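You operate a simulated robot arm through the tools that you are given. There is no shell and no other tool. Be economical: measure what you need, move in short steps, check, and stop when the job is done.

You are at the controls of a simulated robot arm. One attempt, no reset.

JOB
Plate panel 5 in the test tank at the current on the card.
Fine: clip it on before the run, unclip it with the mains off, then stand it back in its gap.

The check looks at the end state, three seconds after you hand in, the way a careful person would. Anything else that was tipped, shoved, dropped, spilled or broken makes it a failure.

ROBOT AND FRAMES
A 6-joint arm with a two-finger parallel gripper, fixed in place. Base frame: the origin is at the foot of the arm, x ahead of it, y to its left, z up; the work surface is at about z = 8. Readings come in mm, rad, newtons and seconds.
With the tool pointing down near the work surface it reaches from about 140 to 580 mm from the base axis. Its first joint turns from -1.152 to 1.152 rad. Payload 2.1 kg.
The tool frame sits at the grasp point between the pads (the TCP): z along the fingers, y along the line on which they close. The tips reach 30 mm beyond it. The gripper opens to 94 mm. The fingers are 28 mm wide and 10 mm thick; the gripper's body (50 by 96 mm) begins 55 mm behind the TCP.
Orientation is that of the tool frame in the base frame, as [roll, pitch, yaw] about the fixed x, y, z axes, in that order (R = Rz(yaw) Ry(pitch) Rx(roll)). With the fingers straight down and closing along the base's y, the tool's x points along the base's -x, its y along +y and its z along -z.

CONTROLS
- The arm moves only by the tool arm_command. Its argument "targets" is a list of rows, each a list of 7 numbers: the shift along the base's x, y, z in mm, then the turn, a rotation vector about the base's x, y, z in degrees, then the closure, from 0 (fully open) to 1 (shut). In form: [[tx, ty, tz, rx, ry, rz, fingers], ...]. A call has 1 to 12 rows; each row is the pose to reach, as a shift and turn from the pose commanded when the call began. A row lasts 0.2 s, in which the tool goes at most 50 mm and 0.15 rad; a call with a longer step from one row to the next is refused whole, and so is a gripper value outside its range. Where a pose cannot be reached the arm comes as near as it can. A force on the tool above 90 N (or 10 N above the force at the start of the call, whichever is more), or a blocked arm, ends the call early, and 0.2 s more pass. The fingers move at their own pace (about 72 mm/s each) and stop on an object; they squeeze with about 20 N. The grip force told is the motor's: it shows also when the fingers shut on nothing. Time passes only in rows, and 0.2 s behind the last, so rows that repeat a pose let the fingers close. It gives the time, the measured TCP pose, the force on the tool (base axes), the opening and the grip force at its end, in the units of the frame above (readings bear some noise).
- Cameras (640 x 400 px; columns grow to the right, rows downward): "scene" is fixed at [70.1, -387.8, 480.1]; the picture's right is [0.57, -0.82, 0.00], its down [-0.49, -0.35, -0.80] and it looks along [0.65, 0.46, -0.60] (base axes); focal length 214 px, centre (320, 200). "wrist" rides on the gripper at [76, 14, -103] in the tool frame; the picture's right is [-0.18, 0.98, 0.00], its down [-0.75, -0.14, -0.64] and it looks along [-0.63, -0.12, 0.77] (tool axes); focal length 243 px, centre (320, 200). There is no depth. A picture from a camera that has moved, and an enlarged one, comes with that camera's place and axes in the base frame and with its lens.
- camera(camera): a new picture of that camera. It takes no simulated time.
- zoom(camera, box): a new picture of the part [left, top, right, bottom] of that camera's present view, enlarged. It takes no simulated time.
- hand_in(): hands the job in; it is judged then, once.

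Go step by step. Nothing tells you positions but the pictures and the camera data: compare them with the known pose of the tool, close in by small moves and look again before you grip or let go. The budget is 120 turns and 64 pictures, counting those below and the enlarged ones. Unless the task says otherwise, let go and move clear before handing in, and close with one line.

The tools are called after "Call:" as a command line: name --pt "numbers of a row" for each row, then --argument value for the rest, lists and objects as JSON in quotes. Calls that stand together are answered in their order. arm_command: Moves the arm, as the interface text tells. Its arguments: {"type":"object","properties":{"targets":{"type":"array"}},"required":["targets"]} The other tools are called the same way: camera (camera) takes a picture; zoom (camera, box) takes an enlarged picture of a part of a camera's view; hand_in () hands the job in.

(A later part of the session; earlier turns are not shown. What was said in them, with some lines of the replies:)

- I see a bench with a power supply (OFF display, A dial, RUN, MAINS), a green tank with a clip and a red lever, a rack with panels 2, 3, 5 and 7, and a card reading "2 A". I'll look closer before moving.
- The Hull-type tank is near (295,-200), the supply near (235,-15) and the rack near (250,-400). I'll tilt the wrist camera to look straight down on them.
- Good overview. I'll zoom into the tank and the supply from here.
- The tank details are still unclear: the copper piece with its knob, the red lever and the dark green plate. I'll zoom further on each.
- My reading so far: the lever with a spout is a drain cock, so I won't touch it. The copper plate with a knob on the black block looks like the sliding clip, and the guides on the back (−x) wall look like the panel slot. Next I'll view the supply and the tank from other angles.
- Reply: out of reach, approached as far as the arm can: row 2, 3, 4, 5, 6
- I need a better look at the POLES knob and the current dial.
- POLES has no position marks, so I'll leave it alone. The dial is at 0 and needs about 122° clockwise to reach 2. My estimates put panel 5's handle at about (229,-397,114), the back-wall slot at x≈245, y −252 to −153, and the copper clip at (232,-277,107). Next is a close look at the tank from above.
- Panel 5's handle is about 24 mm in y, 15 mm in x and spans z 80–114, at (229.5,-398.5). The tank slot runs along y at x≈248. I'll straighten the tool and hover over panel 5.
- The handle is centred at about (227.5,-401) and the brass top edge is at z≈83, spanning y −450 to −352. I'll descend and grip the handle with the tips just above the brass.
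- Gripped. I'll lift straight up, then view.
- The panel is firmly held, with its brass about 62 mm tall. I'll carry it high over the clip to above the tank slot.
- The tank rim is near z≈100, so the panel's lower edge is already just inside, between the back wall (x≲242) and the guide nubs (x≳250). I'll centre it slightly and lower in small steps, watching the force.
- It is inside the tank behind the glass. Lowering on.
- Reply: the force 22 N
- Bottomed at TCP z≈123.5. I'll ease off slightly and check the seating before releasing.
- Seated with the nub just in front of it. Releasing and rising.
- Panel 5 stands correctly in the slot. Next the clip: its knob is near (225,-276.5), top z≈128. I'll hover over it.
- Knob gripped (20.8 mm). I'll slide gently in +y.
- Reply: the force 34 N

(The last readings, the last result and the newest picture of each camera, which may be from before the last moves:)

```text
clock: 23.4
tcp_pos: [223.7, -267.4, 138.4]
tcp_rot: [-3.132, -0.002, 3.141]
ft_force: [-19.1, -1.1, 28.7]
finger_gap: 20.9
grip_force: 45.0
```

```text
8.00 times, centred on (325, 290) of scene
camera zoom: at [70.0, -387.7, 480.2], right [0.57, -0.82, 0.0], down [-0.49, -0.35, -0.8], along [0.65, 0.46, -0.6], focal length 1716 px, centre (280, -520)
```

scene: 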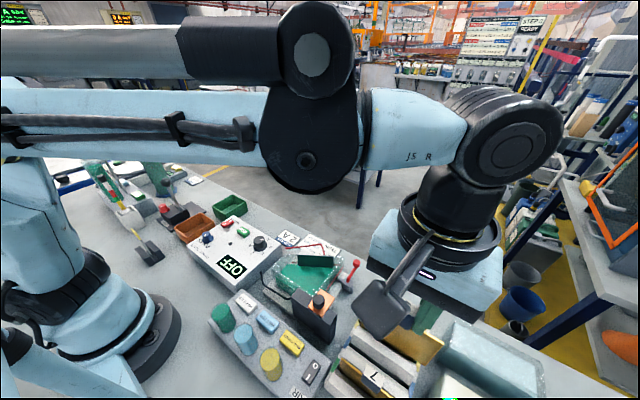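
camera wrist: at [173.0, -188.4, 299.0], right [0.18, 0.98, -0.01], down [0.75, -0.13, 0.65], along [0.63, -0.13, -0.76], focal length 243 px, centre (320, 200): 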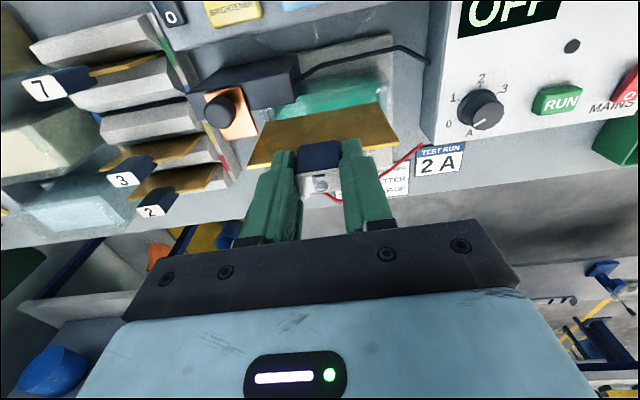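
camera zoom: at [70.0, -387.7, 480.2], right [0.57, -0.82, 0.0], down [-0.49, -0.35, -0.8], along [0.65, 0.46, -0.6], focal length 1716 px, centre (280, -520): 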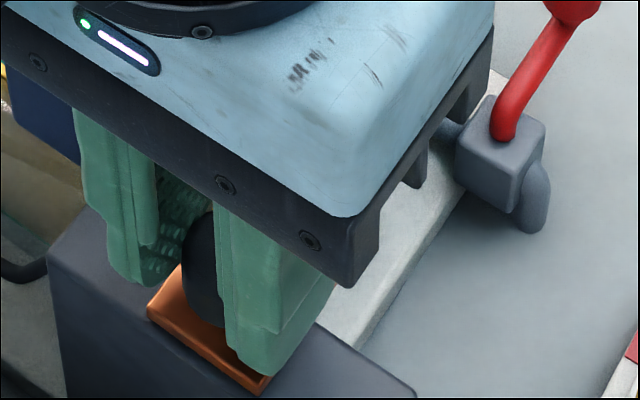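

The copper slides, but my grip binds. I'll loosen to a loose cage and push instead.

Call:
arm_command --pt "0 0 0 0 0 0 0.72" --pt "0 0 0 0 0 0 0.72" --pt "0 3 0 0 0 0 0.72" --pt "0 6 0 0 0 0 0.72" --pt "0 9 0 0 0 0 0.72"

```text
clock: 24.6
tcp_pos: [224.7, -257.6, 138.0]
tcp_rot: [-3.132, 0.003, 3.141]
ft_force: [-0.4, 0.1, -0.2]
finger_gap: 26.4
grip_force: 0.2
```

Call:
arm_command --pt "0 3 0 0 0 0 0.72" --pt "0 6 0 0 0 0 0.72" --pt "0 8 0 0 0 0 0.72" --pt "0 8 0 0 0 0 0.72"

Call:
camera --camera "wrist"

```text
clock: 25.6
tcp_pos: [225.4, -250.4, 138.3]
tcp_rot: [-3.129, 0.0, -3.141]
ft_force: [-0.1, 0.3, -1.0]
finger_gap: 26.2
grip_force: 0.2
```

```text
16 pictures are left
camera wrist: at [149.8, -235.6, 240.3], right [0.18, 0.98, -0.01], down [0.75, -0.13, 0.65], along [0.63, -0.13, -0.76], focal length 243 px, centre (320, 200)
```

wrist: 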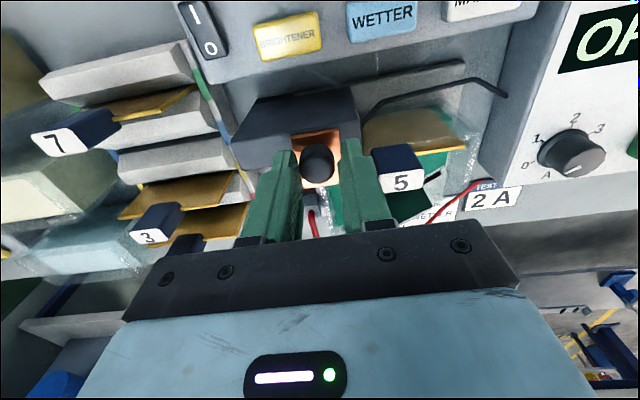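

Copper now overlaps the panel's corner by roughly 13 mm. I'll push a little more to feel for a stop.

Call:
arm_command --pt "0 2 0 0 0 0 0.72" --pt "0 4 0 0 0 0 0.72" --pt "0 4 0 0 0 0 0.72"

```text
clock: 26.4
tcp_pos: [224.8, -245.8, 138.7]
tcp_rot: [-3.13, 0.004, -3.141]
ft_force: [0.6, -0.7, -0.3]
finger_gap: 26.6
grip_force: 0.2
```

Call:
arm_command --pt "0 1.5 0 0 0 0 0.72" --pt "0 3 0 0 0 0 0.72" --pt "0 3 0 0 0 0 0.72"

```text
clock: 27.2
tcp_pos: [225.1, -242.5, 138.9]
tcp_rot: [-3.132, 0.003, 3.14]
ft_force: [-0.3, 0.2, -0.3]
finger_gap: 26.4
grip_force: 0.1
```

Raising to inspect the clip.

Call:
arm_command --pt "0 -2 0 0 0 0 0.68" --pt "0 -2 20 0 0 0 0.68" --pt "0 -2 60 0 0 0 0.68" --pt "0 -2 90 0 0 0 0.6" --pt "0 -2 90 0 0 0 0.6"

Call:
zoom --camera "wrist" --box '[210, 50, 434, 190]'

```text
clock: 28.4
tcp_pos: [223.6, -245.5, 225.1]
tcp_rot: [-3.13, 0.001, 3.141]
ft_force: [0.1, -0.6, -0.4]
finger_gap: 37.5
grip_force: 0.0
```

```text
2.86 times, centred on (322, 120) of wrist
camera zoom: at [148.1, -230.5, 328.4], right [0.18, 0.98, -0.01], down [0.75, -0.13, 0.65], along [0.63, -0.13, -0.76], focal length 693 px, centre (314, 429)
```

zoom: 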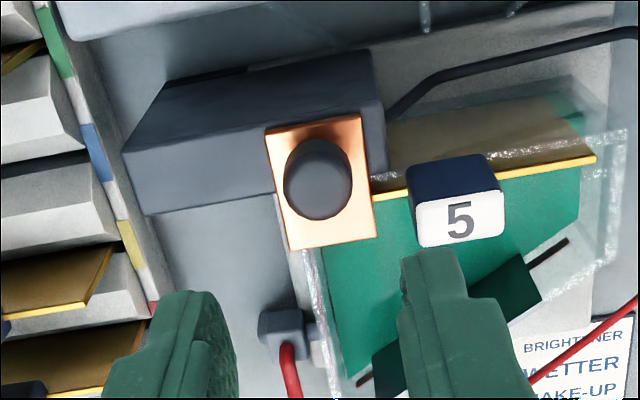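

The clip now sits over the panel's corner and the panel is undisturbed. On to the current dial, at about (285,-52), top z≈80.

Call:
arm_command --pt "12 40 0 0 0 0 0.4" --pt "24 80 0 0 0 0 0.4" --pt "36 120 0 0 0 0 0.4" --pt "49 158 -10 0 0 0 0.4" --pt "61 194 -35 0 0 0 0.4" --pt "61 194 -75 0 0 0 0.4" --pt "61 194 -75 0 0 0 0.4"

Call:
camera --camera "wrist"

```text
clock: 30.0
tcp_pos: [285.5, -52.2, 152.8]
tcp_rot: [-3.129, 0.003, 3.14]
ft_force: [0.0, -0.6, 0.9]
finger_gap: 56.2
grip_force: 0.1
```

```text
14 pictures are left
camera wrist: at [208.8, -37.0, 254.0], right [0.18, 0.98, -0.01], down [0.75, -0.13, 0.65], along [0.63, -0.13, -0.76], focal length 243 px, centre (320, 200)
```

wrist: 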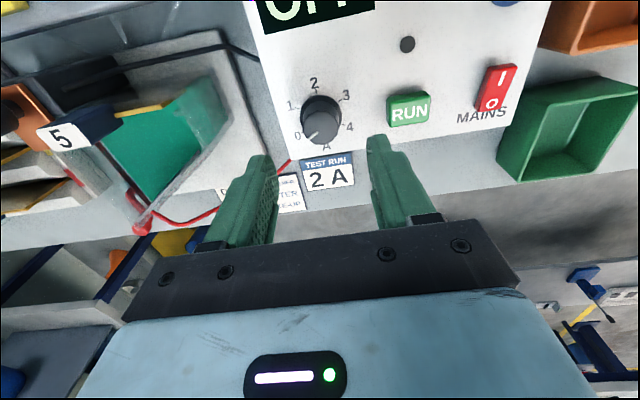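

Dial confirmed at (285,-53). I'll pre-rotate +61°, then descend and grip.

Call:
arm_command --pt "0 -1 0 0 0 8 0.4" --pt "0 -1 0 0 0 16 0.4" --pt "0 -1 0 0 0 24 0.4" --pt "0 -1 0 0 0 32 0.4" --pt "0 -1 0 0 0 40 0.4" --pt "0 -1 0 0 0 48 0.4" --pt "0 -1 0 0 0 55 0.4" --pt "0 -1 0 0 0 61 0.4" --pt "0 -1 0 0 0 61 0.4"

```text
clock: 32.0
tcp_pos: [284.5, -51.9, 154.3]
tcp_rot: [-3.131, 0.001, -2.075]
ft_force: [-0.5, 0.2, -0.1]
finger_gap: 56.4
grip_force: 0.0
```

Call:
arm_command --pt "0 -1 -30 0 0 0 0.4" --pt "0 -1 -50 0 0 0 0.45" --pt "0 -1 -57 0 0 0 0.5" --pt "0 -1 -57 0 0 0 0.7" --pt "0 -1 -57 0 0 0 0.9" --pt "0 -1 -57 0 0 0 0.9"

```text
clock: 33.4
tcp_pos: [286.0, -54.1, 95.0]
tcp_rot: [-3.137, 0.001, -2.076]
ft_force: [-15.8, 9.6, -8.0]
finger_gap: 29.5
grip_force: 45.0
```

Gripped (29.5 mm). I'll nudge to centre and rotate clockwise 60° first.

Call:
arm_command --pt "-1 0.6 0 0 0 -4 0.9" --pt "-1 0.6 0 0 0 -12 0.9" --pt "-1 0.6 0 0 0 -20 0.9" --pt "-1 0.6 0 0 0 -28 0.9" --pt "-1 0.6 0 0 0 -36 0.9" --pt "-1 0.6 0 0 0 -44 0.9" --pt "-1 0.6 0 0 0 -52 0.9" --pt "-1 0.6 0 0 0 -60 0.9"

```text
clock: 35.2
tcp_pos: [284.6, -52.1, 95.8]
tcp_rot: [-3.137, 0.0, -3.126]
ft_force: [-18.6, 19.1, -7.3]
finger_gap: 29.5
grip_force: 44.5
```

Call:
arm_command --pt "-0.8 0.8 0 0 0 -4 0.9" --pt "-0.8 0.8 0 0 0 -12 0.9" --pt "-0.8 0.8 0 0 0 -20 0.9" --pt "-0.8 0.8 0 0 0 -28 0.9" --pt "-0.8 0.8 0 0 0 -36 0.9" --pt "-0.8 0.8 0 0 0 -44 0.9" --pt "-0.8 0.8 0 0 0 -52 0.9" --pt "-0.8 0.8 0 0 0 -61.5 0.9"

```text
refused: row 8 steps farther than a row can; nothing moved
```

Call:
arm_command --pt "-0.8 0.8 0 0 0 -4 0.9" --pt "-0.8 0.8 0 0 0 -12 0.9" --pt "-0.8 0.8 0 0 0 -20 0.9" --pt "-0.8 0.8 0 0 0 -28 0.9" --pt "-0.8 0.8 0 0 0 -36 0.9" --pt "-0.8 0.8 0 0 0 -44 0.9" --pt "-0.8 0.8 0 0 0 -52 0.9" --pt "-0.8 0.8 0 0 0 -59 0.9" --pt "-0.8 0.8 0 0 0 -61.5 0.9"

```text
clock: 37.2
tcp_pos: [285.1, -51.0, 96.3]
tcp_rot: [-3.136, 0.002, 2.084]
ft_force: [21.8, 14.6, -1.3]
finger_gap: 29.6
grip_force: 45.1
```

Turned 121.6°. Release, rise, rotate back and check the pointer.

Call:
arm_command --pt "0 0 0 0 0 0 0.6" --pt "0 0 0 0 0 0 0.5" --pt "0 0 30 0 0 0 0.5" --pt "0 0 60 0 0 8 0.5" --pt "0 0 60 0 0 16 0.5" --pt "0 0 60 0 0 24 0.5" --pt "0 0 60 0 0 32 0.5" --pt "0 0 60 0 0 40 0.5" --pt "0 0 60 0 0 48 0.5" --pt "0 0 60 0 0 56 0.5" --pt "0 0 60 0 0 60.5 0.5"

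Call:
zoom --camera "wrist" --box '[280, 60, 376, 160]'

```text
clock: 39.6
tcp_pos: [284.4, -52.6, 156.5]
tcp_rot: [-3.131, 0.0, -3.14]
ft_force: [-0.4, -0.7, 1.0]
finger_gap: 46.9
grip_force: 0.2
```

```text
4.00 times, centred on (328, 110) of wrist
camera zoom: at [208.4, -37.5, 258.2], right [0.18, 0.98, -0.01], down [0.75, -0.13, 0.65], along [0.63, -0.12, -0.76], focal length 970 px, centre (288, 560)
```

zoom: 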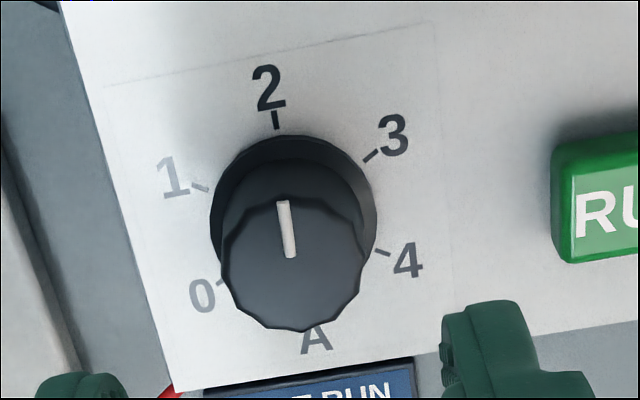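

The pointer is on 2. Next MAINS: I'll close the fingers, rotate −90° so the tip footprint is narrow in x, and hover over the "I" end at about (269,73).

Call:
arm_command --pt "-1 11 0 0 0 -8 0.8" --pt "-3 23 0 0 0 -16 1" --pt "-4 34 0 0 0 -24 1" --pt "-6 46 0 0 0 -32 1" --pt "-7 57 0 0 0 -40 1" --pt "-8 68 0 0 0 -48 1" --pt "-10 80 0 0 0 -56 1" --pt "-11 91 0 0 0 -64 1" --pt "-13 103 0 0 0 -72 1" --pt "-14 114 -8 0 0 -80 1" --pt "-15.4 125.6 -16 0 0 -88 1" --pt "-15.4 125.6 -30 0 0 -90 1"

Call:
camera --camera "wrist"

```text
clock: 42.2
tcp_pos: [267.0, 74.1, 126.7]
tcp_rot: [-3.131, 0.002, 1.571]
ft_force: [-0.5, -0.3, 0.1]
finger_gap: 0.0
grip_force: 19.6
```

```text
12 pictures are left
camera wrist: at [284.0, 149.9, 228.6], right [0.98, -0.19, -0.01], down [-0.14, -0.75, 0.65], along [-0.13, -0.63, -0.76], focal length 243 px, centre (320, 200)
```

wrist: 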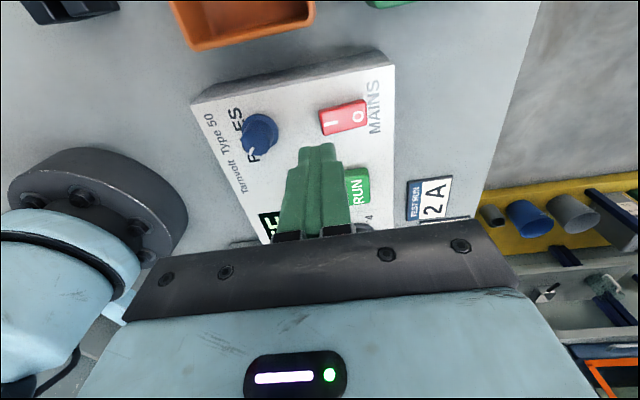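

Re-triangulated: the MAINS "I" end is near (277,81) with its top at z≈55, and RUN is at (290.5,16). I'll line up over the "I" end.

Call:
arm_command --pt "3 4 -10 0 0 0 1" --pt "5 7 -30 0 0 0 1" --pt "5 7 -33 0 0 0 1"

Call:
zoom --camera "wrist" --box '[240, 80, 400, 180]'

```text
clock: 43.0
tcp_pos: [274.3, 82.2, 93.5]
tcp_rot: [-3.13, 0.002, 1.569]
ft_force: [-0.5, 0.6, 0.1]
finger_gap: 0.0
grip_force: 19.9
```

```text
4.00 times, centred on (320, 130) of wrist
camera zoom: at [290.1, 156.9, 195.1], right [0.98, -0.18, -0.01], down [-0.13, -0.75, 0.65], along [-0.13, -0.63, -0.76], focal length 970 px, centre (320, 480)
```

zoom: 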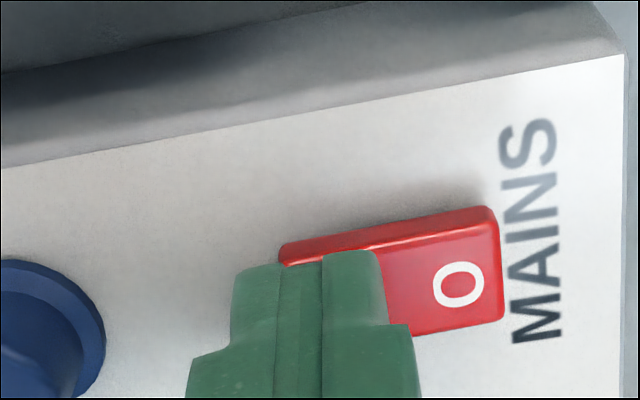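

Call:
arm_command --pt "-2.5 0 -2 0 0 0 1" --pt "-2.5 0 -5 0 0 0 1" --pt "-2.5 0 -7 0 0 0 1"

```text
clock: 43.7
tcp_pos: [271.2, 81.1, 91.2]
tcp_rot: [-3.125, 0.002, 1.57]
ft_force: [-4.9, -1.2, 32.9]
finger_gap: 0.1
grip_force: 20.1
stopped in row 3: the force on the tool passed its limit (the readings are from after the stop); the commanded pose is now the measured one
```

Hit firm contact at tips z≈60. Backing off to look at the display.

Call:
arm_command --pt "0 0 15 0 0 0 1" --pt "0 0 45 0 0 0 1" --pt "0 0 45 0 0 0 1"

Call:
zoom --camera "scene" --box '[180, 205, 340, 305]'

```text
clock: 44.5
tcp_pos: [274.3, 79.9, 134.9]
tcp_rot: [-3.127, 0.004, 1.571]
ft_force: [0.2, -0.7, 0.1]
finger_gap: 0.0
grip_force: 20.0
```

```text
4.00 times, centred on (260, 255) of scene
camera zoom: at [70.1, -387.8, 480.1], right [0.57, -0.82, 0.0], down [-0.49, -0.35, -0.8], along [0.65, 0.46, -0.6], focal length 858 px, centre (560, -20)
```

zoom: 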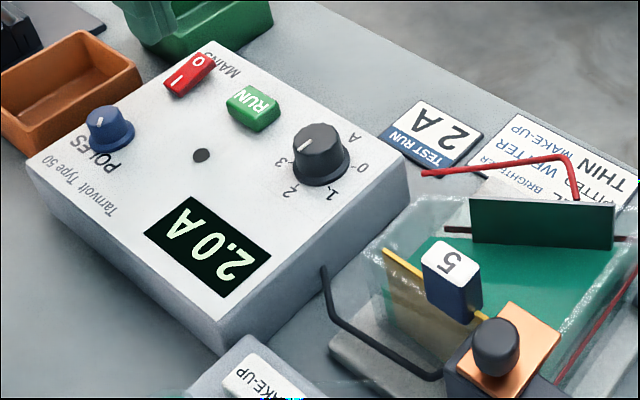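

MAINS is on and the display reads 2.0 A. Next I'll press RUN at (290.5,16).

Call:
arm_command --pt "8 -32 0 0 0 0 1" --pt "16.5 -64 0 0 0 0 1" --pt "16.5 -64 -30 0 0 0 1" --pt "16.5 -64 -36 0 0 0 1" --pt "16.5 -64 -36 0 0 0 1"

Call:
arm_command --pt "0 0 -2 0 0 0 1" --pt "0 0 -4 0 0 0 1" --pt "0 0 -6 0 0 0 1"

```text
clock: 45.7
tcp_pos: [288.4, 16.3, 99.5]
tcp_rot: [-3.127, 0.005, 1.572]
ft_force: [0.2, 0.1, -0.3]
finger_gap: 0.0
grip_force: 19.7
```

```text
clock: 46.5
tcp_pos: [289.2, 17.3, 94.4]
tcp_rot: [-3.128, 0.004, 1.571]
ft_force: [0.0, -0.1, 0.6]
finger_gap: 0.0
grip_force: 20.7
```

Call:
arm_command --pt "0 0 -1 0 0 0 1" --pt "0 0 -2 0 0 0 1" --pt "0 0 -3 0 0 0 1"

```text
clock: 47.3
tcp_pos: [288.8, 17.7, 90.9]
tcp_rot: [-3.127, 0.003, 1.57]
ft_force: [1.0, -0.3, 2.3]
finger_gap: 0.0
grip_force: 19.7
```

Call:
arm_command --pt "0 0 -1 0 0 0 1" --pt "0 0 -2 0 0 0 1" --pt "0 0 -2 0 0 0 1"

```text
clock: 48.1
tcp_pos: [289.8, 18.3, 88.2]
tcp_rot: [-3.128, 0.005, 1.572]
ft_force: [1.1, -0.3, 4.3]
finger_gap: 0.0
grip_force: 19.4
```

Call:
arm_command --pt "0 0 -1 0 0 0 1" --pt "0 0 -2 0 0 0 1" --pt "0 0 -2 0 0 0 1"

Call:
zoom --camera "scene" --box '[180, 205, 340, 305]'

```text
clock: 48.9
tcp_pos: [288.0, 17.4, 87.0]
tcp_rot: [-3.128, 0.004, 1.57]
ft_force: [-0.6, 1.7, 14.7]
finger_gap: 0.0
grip_force: 20.7
```

```text
4.00 times, centred on (260, 255) of scene
camera zoom: at [70.0, -387.8, 480.1], right [0.57, -0.82, 0.0], down [-0.49, -0.35, -0.8], along [0.65, 0.46, -0.6], focal length 858 px, centre (560, -20)
```

zoom: 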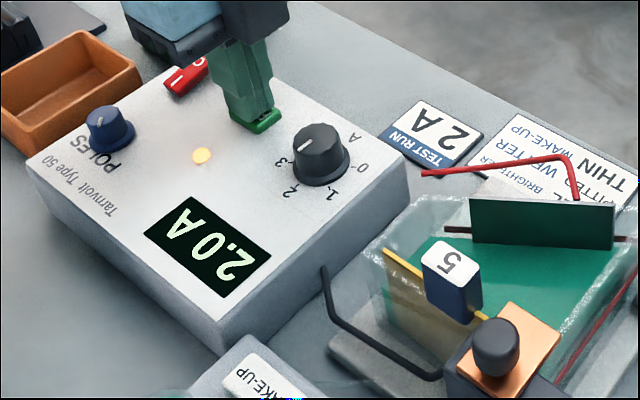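

The run lamp is lit. I'll release the button and wait out the run.

Call:
arm_command --pt "0 0 20 0 0 0 1" --pt "0 0 60 0 0 0 1" --pt "0 0 60 0 0 0 1" --pt "0 0 60 0 0 0 1" --pt "0 0 60 0 0 0 1" --pt "0 0 60 0 0 0 1" --pt "0 0 60 0 0 0 1" --pt "0 0 60 0 0 0 1" --pt "0 0 60 0 0 0 1" --pt "0 0 60 0 0 0 1" --pt "0 0 60 0 0 0 1" --pt "0 0 60 0 0 0 1"

Call:
arm_command --pt "0 0 0 0 0 0 1" --pt "0 0 0 0 0 0 1" --pt "0 0 0 0 0 0 1" --pt "0 0 0 0 0 0 1" --pt "0 0 0 0 0 0 1" --pt "0 0 0 0 0 0 1" --pt "0 0 0 0 0 0 1" --pt "0 0 0 0 0 0 1" --pt "0 0 0 0 0 0 1" --pt "0 0 0 0 0 0 1" --pt "0 0 0 0 0 0 1" --pt "0 0 0 0 0 0 1"

Call:
arm_command --pt "0 0 0 0 0 0 1" --pt "0 0 0 0 0 0 1" --pt "0 0 0 0 0 0 1" --pt "0 0 0 0 0 0 1" --pt "0 0 0 0 0 0 1" --pt "0 0 0 0 0 0 1" --pt "0 0 0 0 0 0 1" --pt "0 0 0 0 0 0 1" --pt "0 0 0 0 0 0 1" --pt "0 0 0 0 0 0 1" --pt "0 0 0 0 0 0 1" --pt "0 0 0 0 0 0 1"

Call:
arm_command --pt "0 0 0 0 0 0 1" --pt "0 0 0 0 0 0 1" --pt "0 0 0 0 0 0 1" --pt "0 0 0 0 0 0 1" --pt "0 0 0 0 0 0 1" --pt "0 0 0 0 0 0 1" --pt "0 0 0 0 0 0 1" --pt "0 0 0 0 0 0 1" --pt "0 0 0 0 0 0 1" --pt "0 0 0 0 0 0 1" --pt "0 0 0 0 0 0 1" --pt "0 0 0 0 0 0 1"

Call:
zoom --camera "scene" --box '[180, 205, 372, 325]'

```text
clock: 51.5
tcp_pos: [289.4, 19.0, 147.1]
tcp_rot: [-3.128, 0.003, 1.571]
ft_force: [0.8, -0.7, 0.4]
finger_gap: 0.1
grip_force: 20.0
```

```text
clock: 54.1
tcp_pos: [289.6, 17.6, 147.5]
tcp_rot: [-3.127, 0.002, 1.571]
ft_force: [-0.3, 0.6, -0.2]
finger_gap: 0.1
grip_force: 20.2
```

```text
clock: 56.7
tcp_pos: [289.8, 19.5, 147.5]
tcp_rot: [-3.127, 0.003, 1.572]
ft_force: [0.7, -0.9, -1.0]
finger_gap: 0.1
grip_force: 20.5
```

```text
clock: 59.3
tcp_pos: [290.3, 18.8, 146.8]
tcp_rot: [-3.128, 0.004, 1.571]
ft_force: [-0.3, 0.4, -0.2]
finger_gap: 0.2
grip_force: 20.1
```

```text
3.33 times, centred on (276, 265) of scene
camera zoom: at [70.1, -387.8, 480.1], right [0.57, -0.82, 0.0], down [-0.49, -0.35, -0.8], along [0.65, 0.46, -0.6], focal length 715 px, centre (467, -17)
```

zoom: 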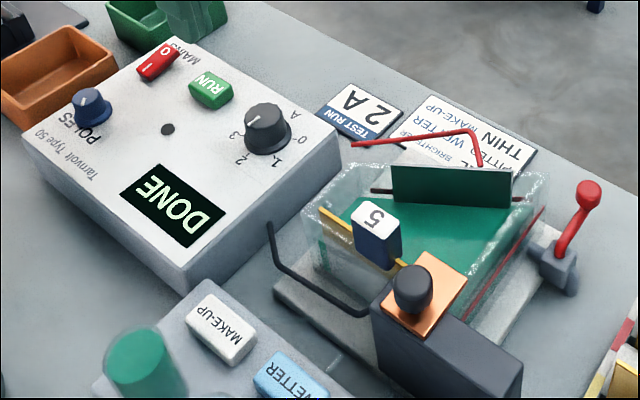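

Display: DONE. Mains off next: press the "O" end at x≈301, y≈81.

Call:
arm_command --pt "5 31 0 0 0 0 1" --pt "11 62.5 0 0 0 0 1" --pt "11 62.5 -35 0 0 0 1" --pt "11 62.5 -50 0 0 0 1" --pt "11 62.5 -50 0 0 0 1"

Call:
arm_command --pt "0 0 -2 0 0 0 1" --pt "0 0 -4 0 0 0 1" --pt "0 0 -5 0 0 0 1"

```text
clock: 60.5
tcp_pos: [300.6, 80.1, 96.7]
tcp_rot: [-3.127, 0.004, 1.571]
ft_force: [0.0, -0.4, 0.0]
finger_gap: 0.0
grip_force: 19.4
```

```text
clock: 61.3
tcp_pos: [299.2, 78.4, 91.4]
tcp_rot: [-3.129, 0.004, 1.571]
ft_force: [-0.6, 0.3, -0.5]
finger_gap: 0.1
grip_force: 20.1
```

Call:
arm_command --pt "0 1 -1 0 0 0 1" --pt "0 1 -2 0 0 0 1" --pt "0 1 -3 0 0 0 1"

```text
clock: 62.0
tcp_pos: [300.3, 78.3, 91.5]
tcp_rot: [-3.124, 0.009, 1.57]
ft_force: [-1.6, -2.1, 27.1]
finger_gap: 0.0
grip_force: 19.6
stopped in row 3: the force on the tool passed its limit (the readings are from after the stop); the commanded pose is now the measured one
```

Call:
arm_command --pt "0 0 20 0 0 0 1" --pt "0 0 60 0 0 0 1" --pt "0 0 105 0 0 0 1" --pt "0 0 105 0 0 8 1" --pt "0 0 105 0 0 16 1" --pt "0 0 105 0 0 24 0.8" --pt "0 0 105 0 0 32 0.7" --pt "0 0 105 0 0 40 0.6" --pt "0 0 105 0 0 48 0.6" --pt "0 0 105 0 0 56 0.6"

Call:
zoom --camera "scene" --box '[180, 215, 372, 335]'

```text
clock: 64.2
tcp_pos: [300.1, 79.1, 194.7]
tcp_rot: [-3.124, 0.009, 2.551]
ft_force: [-0.6, -0.5, -0.5]
finger_gap: 37.6
grip_force: 0.0
```

```text
3.33 times, centred on (276, 275) of scene
camera zoom: at [70.1, -387.8, 480.1], right [0.57, -0.82, 0.0], down [-0.49, -0.35, -0.8], along [0.65, 0.46, -0.6], focal length 715 px, centre (467, -50)
```

zoom: 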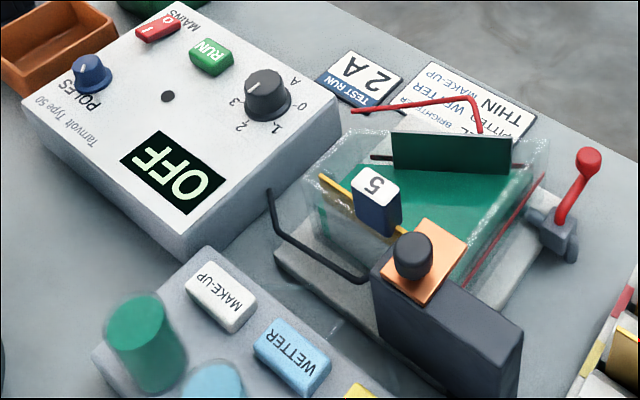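

OFF confirmed. Next I'll return to the clip knob at about (224,-246).

Call:
arm_command --pt "-9 -40 0 0 0 8 0.66" --pt "-18 -80 0 0 0 16 0.66" --pt "-28 -120 0 0 0 24 0.66" --pt "-37 -160 0 0 0 30 0.66" --pt "-46 -200 0 0 0 33.8 0.66" --pt "-56 -240 0 0 0 33.8 0.66" --pt "-65 -280 0 0 0 33.8 0.66" --pt "-75 -322 0 0 0 33.8 0.66" --pt "-76 -325 -15 0 0 33.8 0.66" --pt "-76 -325 -15 0 0 33.8 0.66"

Call:
arm_command --pt "0 0 0 0.4 0.4 0 0.66" --pt "0 0 0 0.4 0.4 0 0.66"

Call:
zoom --camera "wrist" --box '[210, 60, 434, 200]'

```text
clock: 66.4
tcp_pos: [223.4, -246.3, 179.0]
tcp_rot: [-3.125, 0.008, 3.138]
ft_force: [-0.1, 0.1, 0.7]
finger_gap: 32.1
grip_force: 0.0
```

```text
clock: 67.0
tcp_pos: [224.3, -244.5, 180.2]
tcp_rot: [-3.131, 0.001, 3.139]
ft_force: [-0.4, -0.2, 0.4]
finger_gap: 32.2
grip_force: 0.1
```

```text
2.86 times, centred on (322, 130) of wrist
camera zoom: at [147.9, -230.5, 282.5], right [0.19, 0.98, -0.01], down [0.75, -0.14, 0.64], along [0.63, -0.13, -0.76], focal length 693 px, centre (314, 400)
```

zoom: 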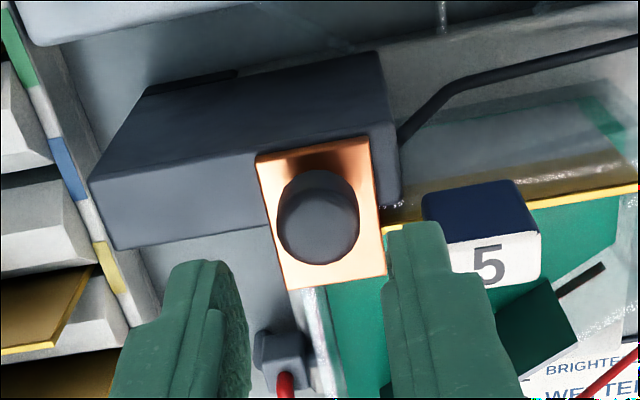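

Positions confirmed. Descend around the knob and push it back in −y to its original place.

Call:
arm_command --pt "0 -2.5 -20 0 0 0 0.66" --pt "0 -2.5 -41 0 0 0 0.66" --pt "0 -2.5 -41 0 0 0 0.66"

Call:
arm_command --pt "0 -4 0 0 0 0 0.66" --pt "0 -8 0 0 0 0 0.66" --pt "0 -13 0 0 0 0 0.66" --pt "0 -18 0 0 0 0 0.66" --pt "0 -23 0 0 0 0 0.66" --pt "0 -27 0 0 0 0 0.66" --pt "0 -31 0 0 0 0 0.66" --pt "0 -34 0 0 0 0 0.66" --pt "0 -36 0 0 0 0 0.66"

```text
clock: 67.8
tcp_pos: [225.4, -248.0, 139.5]
tcp_rot: [-3.131, 0.0, 3.138]
ft_force: [0.2, 0.1, -0.2]
finger_gap: 31.7
grip_force: 0.0
```

```text
clock: 69.8
tcp_pos: [224.1, -285.3, 139.2]
tcp_rot: [-3.133, 0.001, 3.139]
ft_force: [-0.1, 3.5, -1.7]
finger_gap: 34.2
grip_force: 1.7
```

The clip is back at its end stop. Rising and going over to the panel handle.

Call:
arm_command --pt "0 3 0 0 0 0 0.6" --pt "0 4 15 0 0 0 0.55" --pt "0 4 60 0 0 0 0.5" --pt "6 40 60 0 0 0 0.5" --pt "15 75 60 0 0 0 0.5" --pt "21 83 40 0 0 0.1 0.5" --pt "21 83 30 0 0 0.1 0.5" --pt "21 83 30 0 0 0.1 0.5"

Call:
zoom --camera "wrist" --box '[210, 60, 434, 200]'

```text
clock: 71.6
tcp_pos: [244.7, -201.2, 169.8]
tcp_rot: [-3.131, 0.001, 3.139]
ft_force: [0.2, -0.9, -0.2]
finger_gap: 47.1
grip_force: 0.1
```

```text
2.86 times, centred on (322, 130) of wrist
camera zoom: at [168.9, -186.6, 272.3], right [0.19, 0.98, -0.01], down [0.75, -0.14, 0.64], along [0.63, -0.13, -0.76], focal length 693 px, centre (314, 400)
```

zoom: 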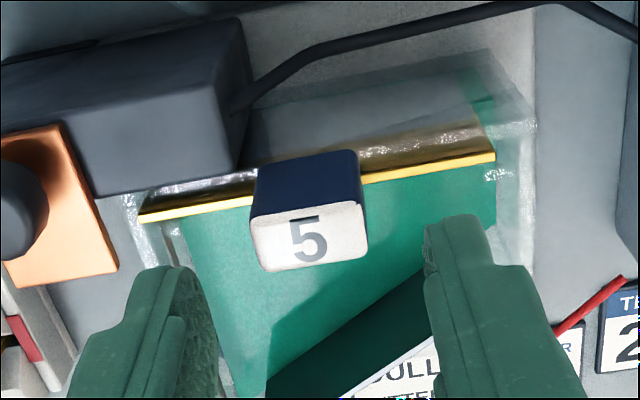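

I'll grip the handle with a small x offset (TCP x≈248) so the fingers clear the clip block.

Call:
arm_command --pt "3 -1 0 0 0 0 0.61" --pt "3 -1 -15 0 0 0 0.61" --pt "3 -1 -32 0 0 0 0.61" --pt "3 -1 -46 0 0 0 0.61" --pt "3 -1 -46 0 0 0 0.61"

```text
clock: 72.8
tcp_pos: [248.3, -203.2, 123.6]
tcp_rot: [-3.132, 0.002, 3.138]
ft_force: [-0.5, 0.7, -0.2]
finger_gap: 36.5
grip_force: 0.0
```

Call:
arm_command --pt "0 0 0 0 0 0 0.85" --pt "0 0 0 0 0 0 0.85" --pt "0 0 0 0 0 0 0.85"

Call:
arm_command --pt "0 0 4 0 0 0 0.85" --pt "0 0 10 0 0 0 0.85" --pt "0 0 20 0 0 0 0.85" --pt "0 0 32 0 0 0 0.85" --pt "0 0 46 0 0 0 0.85" --pt "0 0 62 0 0 0 0.85" --pt "0 0 80 0 0 0 0.85" --pt "0 0 98 0 0 0 0.85" --pt "0 0 116 0 0 0 0.85" --pt "0 0 124 0 0 0 0.85" --pt "0 0 124 0 0 0 0.85"

Call:
camera --camera "wrist"

```text
clock: 73.6
tcp_pos: [247.8, -202.7, 123.1]
tcp_rot: [-3.131, 0.0, 3.138]
ft_force: [-0.6, 0.8, 5.0]
finger_gap: 30.9
grip_force: 19.9
```

```text
clock: 76.0
tcp_pos: [248.3, -202.4, 248.2]
tcp_rot: [-3.131, -0.001, 3.139]
ft_force: [-0.6, 0.0, -0.5]
finger_gap: 27.3
grip_force: 19.9
```

```text
4 pictures are left
camera wrist: at [171.6, -187.5, 349.6], right [0.19, 0.98, -0.01], down [0.75, -0.14, 0.64], along [0.63, -0.13, -0.76], focal length 243 px, centre (320, 200)
```

wrist: 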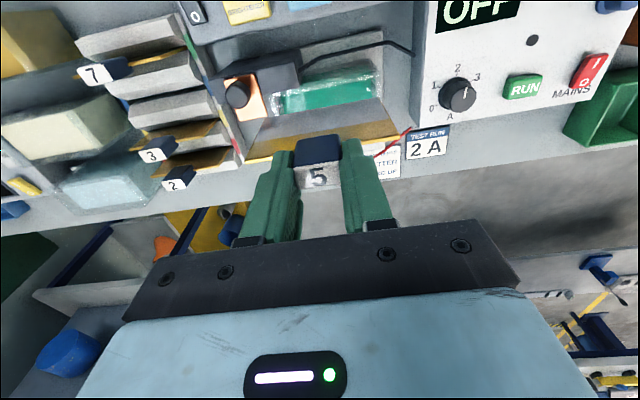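

Lifted cleanly and the tank is back to empty. Carrying panel 5 to above its gap at (231,-401).

Call:
arm_command --pt "-3 -40 3 0 0 0.1 0.85" --pt "-7 -80 3 0 0 0.1 0.85" --pt "-10 -120 3 0 0 0.1 0.85" --pt "-14 -160 3 0 0 0.1 0.85" --pt "-17 -198.5 3 0 0 0.1 0.85" --pt "-17 -198.5 -30 0 0 0.1 0.85" --pt "-17 -198.5 -66 0 0 0.1 0.85" --pt "-17 -198.5 -66 0 0 0.1 0.85"

Call:
zoom --camera "wrist" --box '[224, 50, 416, 170]'

```text
clock: 77.8
tcp_pos: [230.4, -398.8, 181.7]
tcp_rot: [-3.133, 0.0, 3.141]
ft_force: [-0.3, -0.3, -0.9]
finger_gap: 27.6
grip_force: 20.0
```

```text
3.33 times, centred on (320, 110) of wrist
camera zoom: at [154.1, -384.5, 284.3], right [0.18, 0.98, -0.01], down [0.75, -0.14, 0.64], along [0.63, -0.13, -0.76], focal length 809 px, centre (320, 500)
```

zoom: 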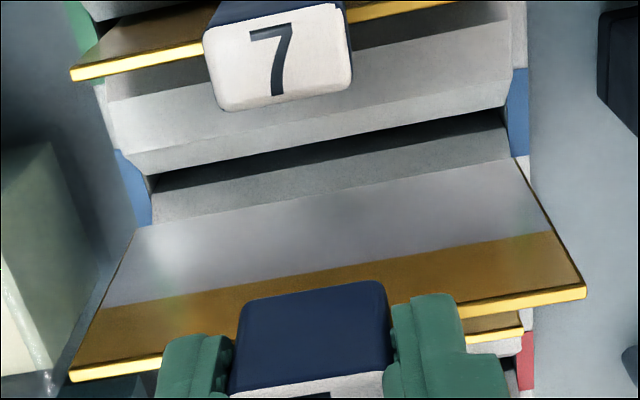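

The plated zone is visible on panel 5. It hangs about 1.4° off vertical and sits slightly in −x, so I'll correct that and lower into the gap in steps.

Call:
arm_command --pt "-0.8 -0.7 0 0 -1.4 0 0.85" --pt "-0.8 -0.7 -8 0 -1.4 0 0.85" --pt "-0.8 -0.7 -16 0 -1.4 0 0.85" --pt "-0.8 -0.7 -22 0 -1.4 0 0.85" --pt "-0.8 -0.7 -22 0 -1.4 0 0.85"

Call:
arm_command --pt "0 0 -4 0 0 0 0.85" --pt "0 0 -8 0 0 0 0.85" --pt "0 0 -12 0 0 0 0.85"

```text
clock: 79.0
tcp_pos: [230.2, -401.0, 159.6]
tcp_rot: [-3.132, 0.026, 3.139]
ft_force: [0.4, 0.3, -1.5]
finger_gap: 27.4
grip_force: 20.2
```

```text
clock: 79.8
tcp_pos: [230.0, -401.9, 147.1]
tcp_rot: [-3.129, 0.024, 3.141]
ft_force: [-0.1, 0.5, -0.3]
finger_gap: 27.5
grip_force: 19.8
```

Call:
arm_command --pt "0 0 -3 0 0 0 0.85" --pt "0 0 -6 0 0 0 0.85" --pt "0 0 -9 0 0 0 0.85" --pt "0 0 -12 0 0 0 0.85"

Call:
arm_command --pt "0 0 -3 0 0 0 0.85" --pt "0 0 -6 0 0 0 0.85" --pt "0 0 -9 0 0 0 0.85" --pt "0 0 -11 0 0 0 0.85"

```text
clock: 80.8
tcp_pos: [230.1, -401.4, 135.0]
tcp_rot: [-3.131, 0.024, 3.139]
ft_force: [-1.7, 1.2, -0.4]
finger_gap: 27.8
grip_force: 19.8
```

```text
clock: 81.8
tcp_pos: [230.0, -401.3, 124.4]
tcp_rot: [-3.131, 0.025, 3.139]
ft_force: [-5.5, 0.5, 1.1]
finger_gap: 27.6
grip_force: 19.9
```

Call:
arm_command --pt "-0.8 0 -1 0 0 0 0.85" --pt "-0.8 0 -3 0 0 0 0.85" --pt "-0.8 0 -5 0 0 0 0.85"

Call:
arm_command --pt "0 0 -1 0 0 0 0.85" --pt "0 0 -2 0 0 0 0.85" --pt "0 0 -2 0 0 0 0.85"

```text
clock: 82.6
tcp_pos: [230.3, -400.8, 120.2]
tcp_rot: [-3.131, 0.027, -3.14]
ft_force: [0.0, 0.4, -0.5]
finger_gap: 27.3
grip_force: 20.3
```

```text
clock: 83.4
tcp_pos: [230.7, -401.8, 118.7]
tcp_rot: [-3.132, 0.027, 3.141]
ft_force: [-0.5, 0.3, -1.0]
finger_gap: 27.6
grip_force: 19.8
```

Call:
arm_command --pt "0 0 -0.7 0 0 0 0.85" --pt "0 0 -1.4 0 0 0 0.85" --pt "0 0 -1.4 0 0 0 0.85"

```text
clock: 84.2
tcp_pos: [229.7, -401.7, 117.0]
tcp_rot: [-3.132, 0.026, 3.141]
ft_force: [0.8, -4.3, 28.9]
finger_gap: 27.6
grip_force: 20.1
```

Bottomed at the original height. I'll ease off, check once, then release.

Call:
arm_command --pt "0 0 0.8 0 0 0 0.85" --pt "0 0 0.8 0 0 0 0.6" --pt "0 0 0.8 0 0 0 0.5" --pt "0 0 15 0 0 0 0.5" --pt "0 0 40 0 0 0 0.5" --pt "0 0 75 0 0 0 0.5" --pt "0 0 110 0 0 0 0.5" --pt "0 0 110 0 0 0 0.5"

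Call:
camera --camera "wrist"

```text
clock: 86.0
tcp_pos: [229.0, -402.4, 227.3]
tcp_rot: [-3.131, 0.024, 3.14]
ft_force: [0.6, 0.0, -0.6]
finger_gap: 47.0
grip_force: 0.1
```

```text
2 pictures are left
camera wrist: at [151.0, -387.0, 325.8], right [0.19, 0.98, -0.01], down [0.74, -0.14, 0.66], along [0.65, -0.13, -0.75], focal length 243 px, centre (320, 200)
```

wrist: 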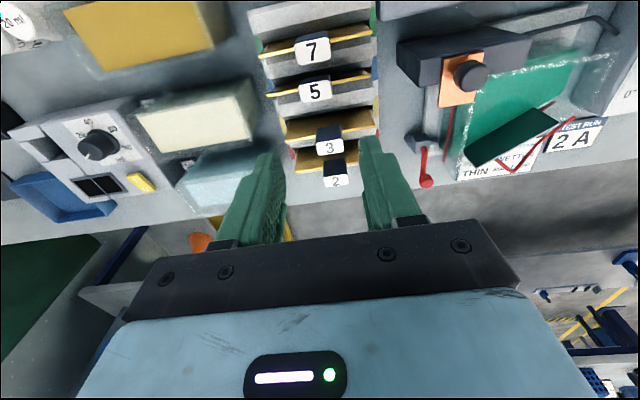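

Call:
zoom --camera "wrist" --box '[235, 20, 395, 200]'

```text
2.22 times, centred on (315, 110) of wrist
camera zoom: at [151.0, -387.0, 325.8], right [0.19, 0.98, -0.01], down [0.74, -0.14, 0.66], along [0.65, -0.13, -0.75], focal length 539 px, centre (331, 400)
```

zoom: 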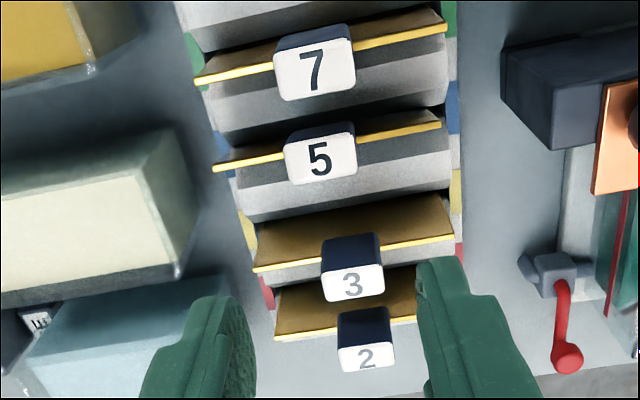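

Panel 5 stands in its blue gap between the ridges, leaning on its ridge as 7 does. The clip is off, the mains is OFF, the arm is clear and everything else is in place, so I'm handing in.

Call:
hand_in

```text
The job is handed in.
```

Panel 5 was plated at 2.0 A until the supply read DONE, then unclipped with the mains off and stood back in its gap, where it leans slightly against its ridge; the job is handed in.
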